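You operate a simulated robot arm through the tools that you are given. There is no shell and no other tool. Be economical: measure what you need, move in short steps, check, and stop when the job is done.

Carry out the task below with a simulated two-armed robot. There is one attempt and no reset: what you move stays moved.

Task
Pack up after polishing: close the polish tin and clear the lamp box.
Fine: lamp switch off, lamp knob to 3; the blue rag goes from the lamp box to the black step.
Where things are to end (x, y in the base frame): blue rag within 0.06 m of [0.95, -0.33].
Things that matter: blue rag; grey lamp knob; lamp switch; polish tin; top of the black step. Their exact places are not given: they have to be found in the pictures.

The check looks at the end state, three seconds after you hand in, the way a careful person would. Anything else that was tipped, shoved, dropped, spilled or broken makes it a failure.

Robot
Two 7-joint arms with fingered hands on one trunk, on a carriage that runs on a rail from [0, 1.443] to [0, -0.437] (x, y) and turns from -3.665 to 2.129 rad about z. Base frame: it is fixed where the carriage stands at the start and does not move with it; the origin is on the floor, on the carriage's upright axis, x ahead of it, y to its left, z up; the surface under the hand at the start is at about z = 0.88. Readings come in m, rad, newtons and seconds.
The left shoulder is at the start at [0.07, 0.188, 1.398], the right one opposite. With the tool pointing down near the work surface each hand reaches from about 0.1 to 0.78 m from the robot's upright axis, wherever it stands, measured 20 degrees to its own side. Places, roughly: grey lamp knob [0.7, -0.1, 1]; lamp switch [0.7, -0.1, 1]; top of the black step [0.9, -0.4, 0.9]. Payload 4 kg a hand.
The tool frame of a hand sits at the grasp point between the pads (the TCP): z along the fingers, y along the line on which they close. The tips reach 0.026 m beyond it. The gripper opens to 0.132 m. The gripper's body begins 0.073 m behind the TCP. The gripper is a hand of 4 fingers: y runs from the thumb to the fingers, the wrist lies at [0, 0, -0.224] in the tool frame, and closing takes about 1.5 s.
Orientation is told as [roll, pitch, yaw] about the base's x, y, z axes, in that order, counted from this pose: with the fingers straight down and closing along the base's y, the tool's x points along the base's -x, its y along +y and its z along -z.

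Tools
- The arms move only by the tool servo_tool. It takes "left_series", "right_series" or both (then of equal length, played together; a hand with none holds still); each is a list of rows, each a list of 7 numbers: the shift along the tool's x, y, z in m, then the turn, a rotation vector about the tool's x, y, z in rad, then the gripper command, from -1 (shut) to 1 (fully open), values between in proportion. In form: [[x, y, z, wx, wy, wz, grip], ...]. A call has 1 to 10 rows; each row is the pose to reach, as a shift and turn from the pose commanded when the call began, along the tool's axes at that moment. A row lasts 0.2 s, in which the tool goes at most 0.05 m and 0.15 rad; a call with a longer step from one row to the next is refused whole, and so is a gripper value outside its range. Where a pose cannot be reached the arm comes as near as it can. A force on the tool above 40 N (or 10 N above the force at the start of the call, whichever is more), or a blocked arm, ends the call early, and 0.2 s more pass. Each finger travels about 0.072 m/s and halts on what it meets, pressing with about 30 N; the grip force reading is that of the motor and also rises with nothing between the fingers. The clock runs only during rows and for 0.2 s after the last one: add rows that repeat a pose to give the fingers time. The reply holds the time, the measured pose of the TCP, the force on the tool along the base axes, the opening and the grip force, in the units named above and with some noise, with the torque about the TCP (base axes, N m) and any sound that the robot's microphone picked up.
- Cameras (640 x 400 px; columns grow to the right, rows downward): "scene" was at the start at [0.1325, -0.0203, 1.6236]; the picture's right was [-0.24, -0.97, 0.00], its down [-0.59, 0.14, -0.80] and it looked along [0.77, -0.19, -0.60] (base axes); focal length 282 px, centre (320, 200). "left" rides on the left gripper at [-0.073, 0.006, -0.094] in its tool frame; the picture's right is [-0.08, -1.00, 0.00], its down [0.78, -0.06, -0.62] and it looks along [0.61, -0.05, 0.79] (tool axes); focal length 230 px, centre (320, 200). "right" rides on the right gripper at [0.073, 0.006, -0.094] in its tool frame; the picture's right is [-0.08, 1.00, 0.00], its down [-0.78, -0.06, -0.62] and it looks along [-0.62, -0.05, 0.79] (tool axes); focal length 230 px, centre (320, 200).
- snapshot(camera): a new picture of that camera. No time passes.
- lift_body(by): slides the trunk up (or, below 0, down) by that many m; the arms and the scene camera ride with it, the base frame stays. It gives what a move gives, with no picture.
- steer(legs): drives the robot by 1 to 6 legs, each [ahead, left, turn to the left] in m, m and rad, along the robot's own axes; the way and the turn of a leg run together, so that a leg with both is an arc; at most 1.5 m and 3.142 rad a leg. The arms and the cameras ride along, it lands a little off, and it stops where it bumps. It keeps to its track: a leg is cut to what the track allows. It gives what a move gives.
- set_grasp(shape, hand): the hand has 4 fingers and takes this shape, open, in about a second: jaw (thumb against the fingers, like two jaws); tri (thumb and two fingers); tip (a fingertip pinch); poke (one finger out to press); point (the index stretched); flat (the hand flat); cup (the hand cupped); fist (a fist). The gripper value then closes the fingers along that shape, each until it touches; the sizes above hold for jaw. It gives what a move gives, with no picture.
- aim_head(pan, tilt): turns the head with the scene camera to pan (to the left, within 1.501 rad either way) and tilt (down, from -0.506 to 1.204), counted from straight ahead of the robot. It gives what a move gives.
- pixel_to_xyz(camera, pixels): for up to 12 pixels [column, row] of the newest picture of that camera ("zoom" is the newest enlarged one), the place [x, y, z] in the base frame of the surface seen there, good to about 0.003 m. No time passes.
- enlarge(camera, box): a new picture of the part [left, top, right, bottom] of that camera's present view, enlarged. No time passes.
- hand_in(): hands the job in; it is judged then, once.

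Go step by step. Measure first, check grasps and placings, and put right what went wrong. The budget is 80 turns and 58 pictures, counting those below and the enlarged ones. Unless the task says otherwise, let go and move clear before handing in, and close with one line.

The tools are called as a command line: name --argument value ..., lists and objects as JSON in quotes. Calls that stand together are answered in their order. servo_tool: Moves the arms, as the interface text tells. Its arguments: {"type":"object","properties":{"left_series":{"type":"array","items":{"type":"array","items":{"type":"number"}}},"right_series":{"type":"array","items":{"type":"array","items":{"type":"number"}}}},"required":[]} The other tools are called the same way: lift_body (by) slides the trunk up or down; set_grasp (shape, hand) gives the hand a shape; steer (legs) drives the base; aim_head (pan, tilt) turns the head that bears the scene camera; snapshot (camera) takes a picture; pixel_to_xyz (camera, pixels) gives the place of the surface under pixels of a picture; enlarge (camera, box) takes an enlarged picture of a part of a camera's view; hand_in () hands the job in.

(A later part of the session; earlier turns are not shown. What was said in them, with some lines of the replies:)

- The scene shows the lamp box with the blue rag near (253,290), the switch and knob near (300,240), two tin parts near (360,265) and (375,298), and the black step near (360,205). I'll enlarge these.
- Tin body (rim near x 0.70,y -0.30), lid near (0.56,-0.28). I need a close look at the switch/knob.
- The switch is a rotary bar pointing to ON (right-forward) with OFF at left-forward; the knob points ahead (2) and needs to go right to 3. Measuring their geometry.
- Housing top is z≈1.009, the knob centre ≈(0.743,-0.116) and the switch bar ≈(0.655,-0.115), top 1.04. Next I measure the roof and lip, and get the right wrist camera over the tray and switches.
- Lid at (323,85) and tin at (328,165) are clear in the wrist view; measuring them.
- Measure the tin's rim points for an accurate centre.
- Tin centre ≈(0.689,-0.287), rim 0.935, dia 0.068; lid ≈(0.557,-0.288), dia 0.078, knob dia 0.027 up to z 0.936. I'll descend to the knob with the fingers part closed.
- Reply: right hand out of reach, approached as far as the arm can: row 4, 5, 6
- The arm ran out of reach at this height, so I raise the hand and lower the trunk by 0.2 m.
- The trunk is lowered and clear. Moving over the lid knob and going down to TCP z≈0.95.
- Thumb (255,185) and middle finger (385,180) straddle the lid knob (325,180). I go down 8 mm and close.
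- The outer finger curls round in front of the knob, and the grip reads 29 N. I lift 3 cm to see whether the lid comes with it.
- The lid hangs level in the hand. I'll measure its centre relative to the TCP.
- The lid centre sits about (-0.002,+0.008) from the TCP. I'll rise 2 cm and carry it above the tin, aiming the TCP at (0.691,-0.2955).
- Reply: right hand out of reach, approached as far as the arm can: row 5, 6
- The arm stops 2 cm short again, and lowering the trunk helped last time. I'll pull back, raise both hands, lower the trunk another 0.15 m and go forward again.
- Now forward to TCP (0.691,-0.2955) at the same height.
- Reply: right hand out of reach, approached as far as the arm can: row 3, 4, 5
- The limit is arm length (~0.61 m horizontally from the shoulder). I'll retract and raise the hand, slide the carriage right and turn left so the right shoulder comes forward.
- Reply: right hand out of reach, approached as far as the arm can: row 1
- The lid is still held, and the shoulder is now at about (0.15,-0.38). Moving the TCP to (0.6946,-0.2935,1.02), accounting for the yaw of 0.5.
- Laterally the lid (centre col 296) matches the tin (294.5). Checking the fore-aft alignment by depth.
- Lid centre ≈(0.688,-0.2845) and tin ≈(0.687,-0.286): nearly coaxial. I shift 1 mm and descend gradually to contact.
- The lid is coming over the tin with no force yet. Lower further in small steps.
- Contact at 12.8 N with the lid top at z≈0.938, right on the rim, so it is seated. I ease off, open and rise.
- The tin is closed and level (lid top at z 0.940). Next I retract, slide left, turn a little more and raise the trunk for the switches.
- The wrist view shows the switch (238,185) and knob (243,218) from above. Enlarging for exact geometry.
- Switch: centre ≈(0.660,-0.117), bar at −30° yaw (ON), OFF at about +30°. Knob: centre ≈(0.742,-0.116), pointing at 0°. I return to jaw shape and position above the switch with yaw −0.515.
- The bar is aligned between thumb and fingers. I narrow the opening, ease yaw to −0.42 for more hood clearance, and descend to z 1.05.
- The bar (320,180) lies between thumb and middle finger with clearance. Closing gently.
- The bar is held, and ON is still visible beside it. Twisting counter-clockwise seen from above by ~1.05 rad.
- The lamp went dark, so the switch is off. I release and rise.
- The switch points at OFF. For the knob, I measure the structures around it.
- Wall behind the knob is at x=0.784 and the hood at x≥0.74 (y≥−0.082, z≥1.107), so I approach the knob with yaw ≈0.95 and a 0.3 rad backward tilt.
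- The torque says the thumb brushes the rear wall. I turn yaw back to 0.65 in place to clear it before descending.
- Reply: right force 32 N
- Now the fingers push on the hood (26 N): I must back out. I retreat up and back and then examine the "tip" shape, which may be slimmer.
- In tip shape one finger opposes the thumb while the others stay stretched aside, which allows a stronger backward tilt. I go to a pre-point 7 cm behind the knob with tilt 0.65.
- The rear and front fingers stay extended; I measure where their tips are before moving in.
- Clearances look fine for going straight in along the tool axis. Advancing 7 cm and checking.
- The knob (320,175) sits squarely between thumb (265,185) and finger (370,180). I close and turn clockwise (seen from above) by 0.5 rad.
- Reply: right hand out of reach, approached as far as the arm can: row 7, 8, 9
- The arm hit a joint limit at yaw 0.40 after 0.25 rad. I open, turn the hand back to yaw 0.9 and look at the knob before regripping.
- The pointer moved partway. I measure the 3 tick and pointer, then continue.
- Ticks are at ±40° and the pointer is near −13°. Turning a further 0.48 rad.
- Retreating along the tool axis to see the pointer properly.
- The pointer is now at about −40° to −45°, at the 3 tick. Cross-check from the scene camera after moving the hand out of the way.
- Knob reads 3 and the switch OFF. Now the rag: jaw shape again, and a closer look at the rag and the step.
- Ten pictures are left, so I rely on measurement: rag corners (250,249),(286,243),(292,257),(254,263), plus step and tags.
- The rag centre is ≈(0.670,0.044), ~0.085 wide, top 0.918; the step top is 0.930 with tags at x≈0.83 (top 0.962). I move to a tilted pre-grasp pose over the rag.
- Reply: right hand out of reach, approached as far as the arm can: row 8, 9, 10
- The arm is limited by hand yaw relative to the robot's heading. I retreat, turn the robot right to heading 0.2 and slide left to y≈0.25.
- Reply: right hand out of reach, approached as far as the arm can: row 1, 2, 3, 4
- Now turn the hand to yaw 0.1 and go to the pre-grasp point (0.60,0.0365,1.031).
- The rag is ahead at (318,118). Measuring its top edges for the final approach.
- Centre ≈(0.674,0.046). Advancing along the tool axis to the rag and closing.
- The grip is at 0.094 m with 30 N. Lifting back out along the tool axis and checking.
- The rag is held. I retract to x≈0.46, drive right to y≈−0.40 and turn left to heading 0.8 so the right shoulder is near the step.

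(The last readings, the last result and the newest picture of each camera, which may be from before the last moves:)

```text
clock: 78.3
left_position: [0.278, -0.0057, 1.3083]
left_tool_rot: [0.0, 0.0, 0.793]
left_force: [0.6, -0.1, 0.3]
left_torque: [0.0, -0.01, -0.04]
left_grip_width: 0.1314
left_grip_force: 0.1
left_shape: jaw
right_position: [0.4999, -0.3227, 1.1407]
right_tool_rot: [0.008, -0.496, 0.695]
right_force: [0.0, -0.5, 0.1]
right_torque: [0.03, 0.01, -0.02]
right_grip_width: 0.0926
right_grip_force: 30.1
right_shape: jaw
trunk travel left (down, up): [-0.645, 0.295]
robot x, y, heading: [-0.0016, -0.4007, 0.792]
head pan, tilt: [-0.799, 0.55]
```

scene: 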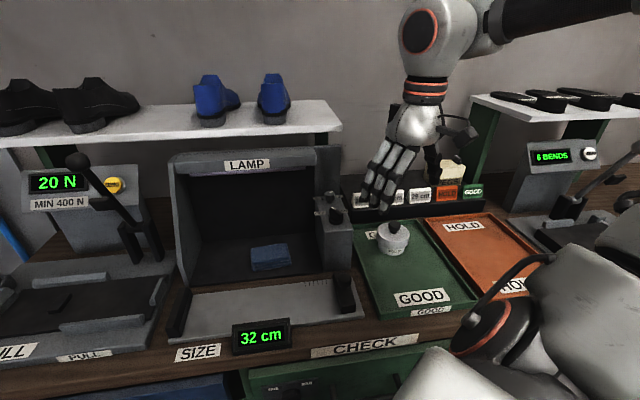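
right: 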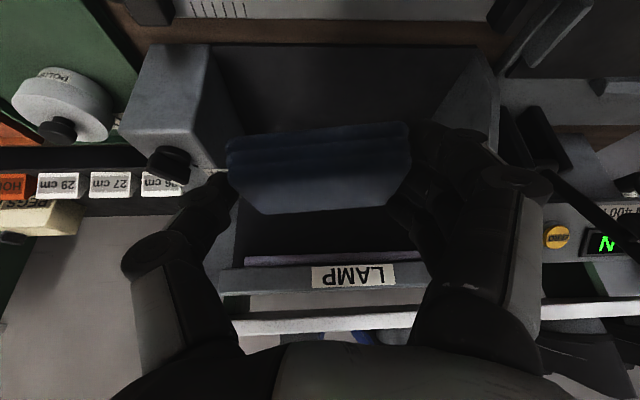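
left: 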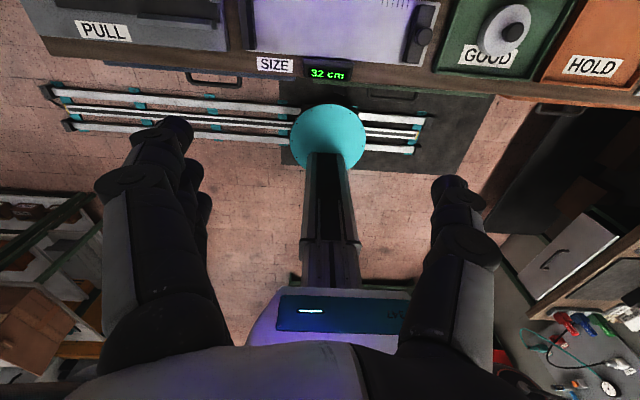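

Next a straight move toward a point above the target: TCP (0.9135,-0.34,1.06).

servo_tool --right_series '[[-0.0257, -0.0309, 0.024, 0, 0, 0, -1], [-0.0514, -0.0618, 0.0481, 0, 0, 0, -1], [-0.0771, -0.0927, 0.0721, 0, 0, 0, -1], [-0.1028, -0.1236, 0.0961, 0, 0, 0, -1], [-0.1286, -0.1544, 0.1202, 0, 0, 0, -1], [-0.1543, -0.1853, 0.1442, 0, 0, 0, -1], [-0.18, -0.2162, 0.1682, 0, 0, 0, -1], [-0.2057, -0.2471, 0.1923, 0, 0, 0, -1], [-0.2314, -0.278, 0.2163, 0, 0, 0, -1], [-0.2314, -0.278, 0.2163, 0, 0, 0, -1]]'

```text
clock: 80.5
left_position: [0.2772, -0.0071, 1.3094]
left_tool_rot: [0.001, -0.002, 0.792]
left_force: [-1.1, 0.0, 0.4]
left_torque: [0.03, -0.02, -0.02]
left_grip_width: 0.132
left_grip_force: 0.1
left_shape: jaw
right_position: [0.9124, -0.3388, 1.0599]
right_tool_rot: [0.004, -0.499, 0.695]
right_force: [0.1, 0.2, -0.5]
right_torque: [0.0, 0.02, 0.02]
right_grip_width: 0.0922
right_grip_force: 30.5
right_shape: jaw
trunk travel left (down, up): [-0.645, 0.295]
robot x, y, heading: [-0.0, -0.4054, 0.79]
head pan, tilt: [-0.799, 0.55]
```

It reached with the tilt unchanged. Checking with a picture before lowering.

snapshot --camera "scene"

```text
5 pictures are left
```

scene: 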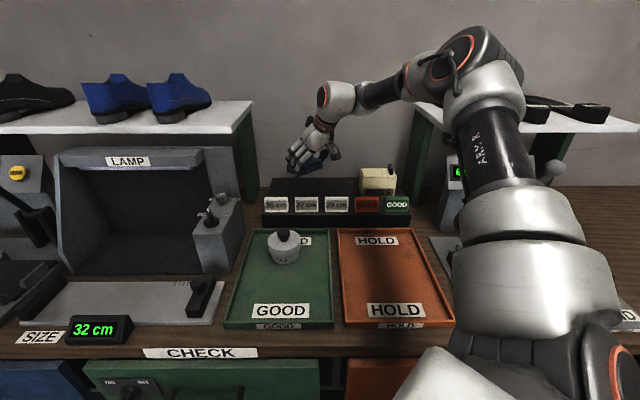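

The rag shows under the hand near (313,163). Measuring it.

pixel_to_xyz --camera "scene" --pixels '[[316, 162], [312, 168], [322, 158], [306, 170], [330, 188], [280, 185], [415, 108], [350, 185]]'

```text
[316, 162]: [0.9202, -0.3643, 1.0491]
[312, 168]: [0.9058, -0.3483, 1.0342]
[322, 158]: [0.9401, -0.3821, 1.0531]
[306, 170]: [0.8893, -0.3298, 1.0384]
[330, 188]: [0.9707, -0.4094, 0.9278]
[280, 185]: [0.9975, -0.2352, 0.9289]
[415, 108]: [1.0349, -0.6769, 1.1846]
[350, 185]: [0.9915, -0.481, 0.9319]
```

The rag centre works out at ≈(0.93,-0.334). Lowering to contact.

servo_tool --right_series '[[0.012, 0, 0.022, 0, 0, 0, -1], [0.024, 0, 0.0439, 0, 0, 0, -1], [0.0335, 0, 0.0614, 0, 0, 0, -1], [0.0383, 0, 0.0702, 0, 0, 0, -1], [0.0407, 0, 0.0746, 0, 0, 0, -1], [0.0417, 0, 0.0764, 0, 0, 0, -1]]'

enlarge --camera "scene" --box '[250, 110, 400, 220]'

```text
clock: 81.9
left_position: [0.2785, -0.0061, 1.3082]
left_tool_rot: [0.0, 0.001, 0.791]
left_force: [-0.1, 0.3, -0.1]
left_torque: [-0.01, 0.01, -0.02]
left_grip_width: 0.1318
left_grip_force: 0.0
left_shape: jaw
right_position: [0.914, -0.3384, 0.973]
right_tool_rot: [0.006, -0.499, 0.697]
right_force: [0.5, 0.3, 0.6]
right_torque: [0.05, 0.0, 0.0]
right_grip_width: 0.0928
right_grip_force: 29.8
right_shape: jaw
trunk travel left (down, up): [-0.645, 0.295]
robot x, y, heading: [-0.0027, -0.4032, 0.795]
head pan, tilt: [-0.799, 0.55]
```

```text
3.64 times, centred on (325, 165) of scene
```

zoom: 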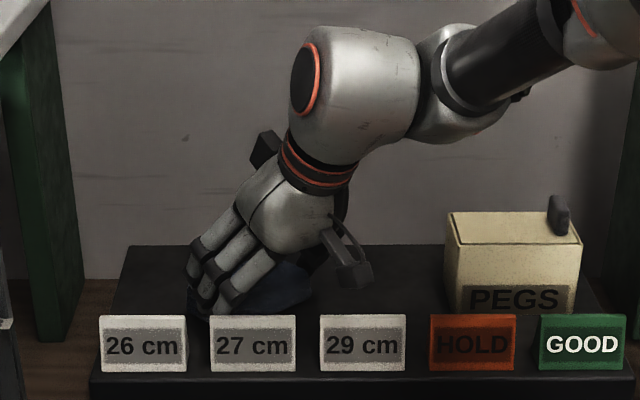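

No contact yet; I go down 5 mm in small steps, then open modestly and withdraw along the tool axis.

servo_tool --right_series '[[0.001, 0, 0.0018, 0, 0, 0, -1], [0.0019, 0, 0.0035, 0, 0, 0, -1], [0.0024, 0, 0.0044, 0, 0, 0, -1]]'

```text
clock: 82.7
left_position: [0.2752, -0.0067, 1.3089]
left_tool_rot: [0.0, -0.002, 0.792]
left_force: [0.9, 0.0, -0.1]
left_torque: [0.0, 0.01, 0.0]
left_grip_width: 0.1316
left_grip_force: 0.1
left_shape: jaw
right_position: [0.9133, -0.3372, 0.9705]
right_tool_rot: [0.004, -0.501, 0.695]
right_force: [-0.4, -3.3, 11.6]
right_torque: [0.7, -0.08, -0.02]
right_grip_width: 0.0918
right_grip_force: 29.6
right_shape: jaw
trunk travel left (down, up): [-0.645, 0.295]
robot x, y, heading: [-0.0047, -0.3987, 0.792]
head pan, tilt: [-0.799, 0.55]
```

The rag is on the step (11.6 N). I ease up 1 mm, open, and withdraw.

servo_tool --right_series '[[-0.0007, 0, -0.0013, 0, 0, 0, -0.6], [-0.0007, 0, -0.0013, 0, 0, 0, 0.2], [-0.0007, 0, -0.0013, 0, 0, 0, 0.75], [-0.0007, 0, -0.0013, 0, 0, 0, 0.75], [-0.0007, 0, -0.0013, 0, 0, 0, 0.75], [-0.005, 0, -0.03, 0, 0, 0, 0.75], [-0.02, 0, -0.06, 0, 0, 0, 0.75], [-0.03, 0, -0.1, 0, 0, 0, 0.75], [-0.03, 0, -0.14, 0, 0, 0, 0.75], [-0.03, 0, -0.18, 0, 0, 0, 0.75]]'

enlarge --camera "scene" --box '[170, 110, 410, 270]'

pixel_to_xyz --camera "scene" --pixels '[[309, 185], [305, 188], [315, 183], [320, 182], [300, 187], [310, 180], [283, 262], [285, 237]]'

```text
clock: 84.9
left_position: [0.2757, -0.0076, 1.3085]
left_tool_rot: [-0.001, -0.002, 0.792]
left_force: [-0.3, -0.1, -1.2]
left_torque: [0.01, -0.01, -0.01]
left_grip_width: 0.1318
left_grip_force: 0.1
left_shape: jaw
right_position: [0.8664, -0.3771, 1.1411]
right_tool_rot: [0.006, -0.499, 0.697]
right_force: [0.2, -0.3, 0.5]
right_torque: [-0.03, 0.02, 0.01]
right_grip_width: 0.1153
right_grip_force: 0.0
right_shape: jaw
trunk travel left (down, up): [-0.645, 0.295]
robot x, y, heading: [0.0043, -0.4058, 0.795]
head pan, tilt: [-0.799, 0.55]
```

```text
2.50 times, centred on (290, 190) of scene
```

zoom: 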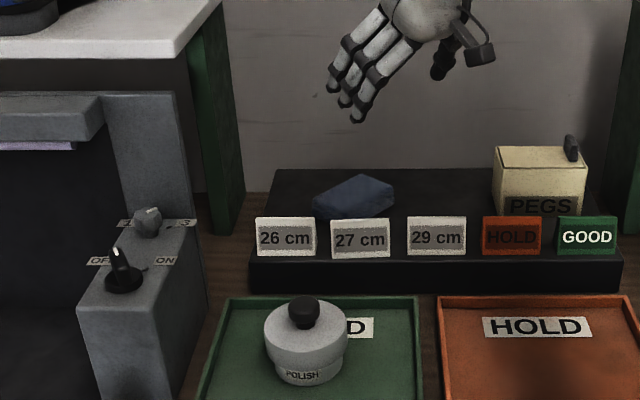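

```text
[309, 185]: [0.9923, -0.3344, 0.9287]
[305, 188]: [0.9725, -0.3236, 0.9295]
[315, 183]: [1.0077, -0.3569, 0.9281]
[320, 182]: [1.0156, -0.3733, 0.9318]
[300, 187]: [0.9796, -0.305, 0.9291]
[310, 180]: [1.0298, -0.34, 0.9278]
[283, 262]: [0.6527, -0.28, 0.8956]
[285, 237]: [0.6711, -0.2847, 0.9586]
```

All in place in the picture. Verifying rag position on the zoom picture.

pixel_to_xyz --camera "zoom" --pixels '[[355, 192], [320, 200], [388, 190], [360, 178], [345, 212], [305, 335], [285, 350], [145, 222]]'

```text
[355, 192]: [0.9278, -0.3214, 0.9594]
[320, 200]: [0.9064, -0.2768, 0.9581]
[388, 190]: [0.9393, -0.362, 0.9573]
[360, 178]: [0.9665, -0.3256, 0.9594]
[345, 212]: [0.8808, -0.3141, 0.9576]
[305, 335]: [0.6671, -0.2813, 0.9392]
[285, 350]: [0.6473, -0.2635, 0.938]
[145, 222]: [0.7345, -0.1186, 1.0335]
```

The rag is at ≈(0.925,-0.322) on the step, flat. I pull the hand clear and take a last look at the knob.

servo_tool --right_series '[[0.0255, 0.0275, -0.022, 0, 0, 0, 0.75], [0.051, 0.055, -0.044, 0, 0, 0, 0.75], [0.0765, 0.0825, -0.066, 0, 0, 0, 0.75], [0.102, 0.11, -0.088, 0, 0, 0, 0.75], [0.1275, 0.1375, -0.11, 0, 0, 0, 0.75], [0.153, 0.165, -0.132, 0, 0, 0, 0.75], [0.1785, 0.1926, -0.154, 0, 0, 0, 0.75]]'

enlarge --camera "scene" --box '[190, 170, 250, 235]'

```text
clock: 86.5
left_position: [0.276, -0.0063, 1.3084]
left_tool_rot: [0.0, -0.001, 0.791]
left_force: [-1.2, 0.9, 0.2]
left_torque: [0.01, 0.01, -0.01]
left_grip_width: 0.1318
left_grip_force: 0.0
left_shape: jaw
right_position: [0.5667, -0.3783, 1.1923]
right_tool_rot: [0.005, -0.5, 0.696]
right_force: [0.5, 0.7, 0.3]
right_torque: [0.02, 0.01, 0.0]
right_grip_width: 0.1153
right_grip_force: 0.0
right_shape: jaw
trunk travel left (down, up): [-0.645, 0.295]
robot x, y, heading: [-0.001, -0.4046, 0.796]
head pan, tilt: [-0.799, 0.55]
```

```text
6.15 times, centred on (220, 202) of scene
```

zoom: 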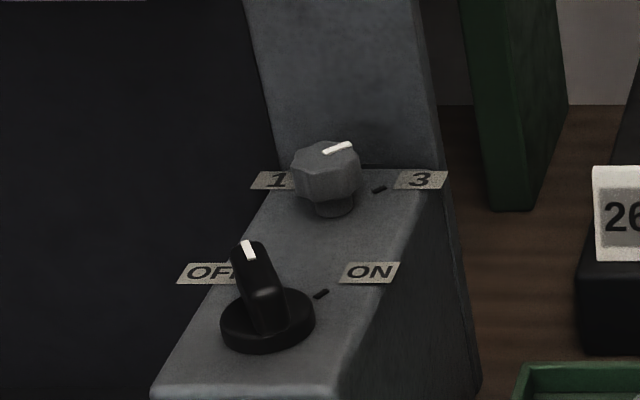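

The switch clearly reads OFF. The pointer is near 3; I measure its angle against the tick once more.

pixel_to_xyz --camera "zoom" --pixels '[[326, 152], [332, 151], [338, 149], [344, 147], [349, 146], [374, 191], [379, 189], [385, 187], [296, 165], [359, 160], [328, 165]]'

enlarge --camera "scene" --box '[212, 188, 234, 206]'

```text
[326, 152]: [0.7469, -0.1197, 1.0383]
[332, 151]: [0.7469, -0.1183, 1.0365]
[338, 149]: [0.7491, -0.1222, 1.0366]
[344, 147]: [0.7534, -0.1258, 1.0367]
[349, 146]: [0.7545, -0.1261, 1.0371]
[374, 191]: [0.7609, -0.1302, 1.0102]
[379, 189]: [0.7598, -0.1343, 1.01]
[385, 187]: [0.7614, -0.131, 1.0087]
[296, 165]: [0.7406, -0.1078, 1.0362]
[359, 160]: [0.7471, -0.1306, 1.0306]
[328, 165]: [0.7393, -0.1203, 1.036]
```

```text
16.00 times, centred on (223, 197) of scene
```

zoom: 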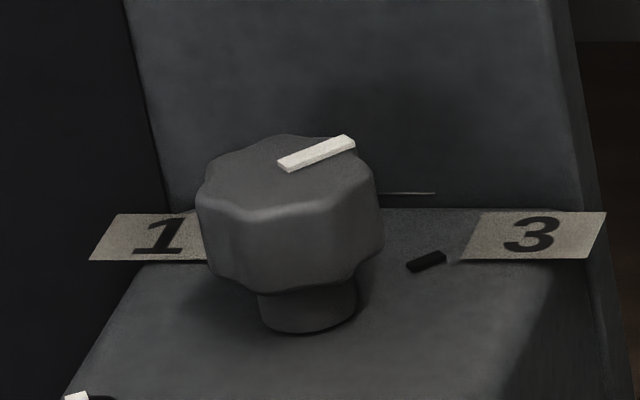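

The lamp pointer lies parallel to the 3 tick, the switch reads OFF, the tin is closed, and the rag rests on the step with both hands clear. Handing in.

hand_in

```text
The job is handed in.
```

I've handed the job in, and the last pictures and measurements showed everything in its place: the polish tin is closed, the lamp switch is off, the lamp knob is at 3, and the blue rag lies on the black step at about [0.925, -0.322]. While I was reaching for the knob, the hand pressed on the lamp box with up to about 30 N, but I saw nothing moved afterwards.
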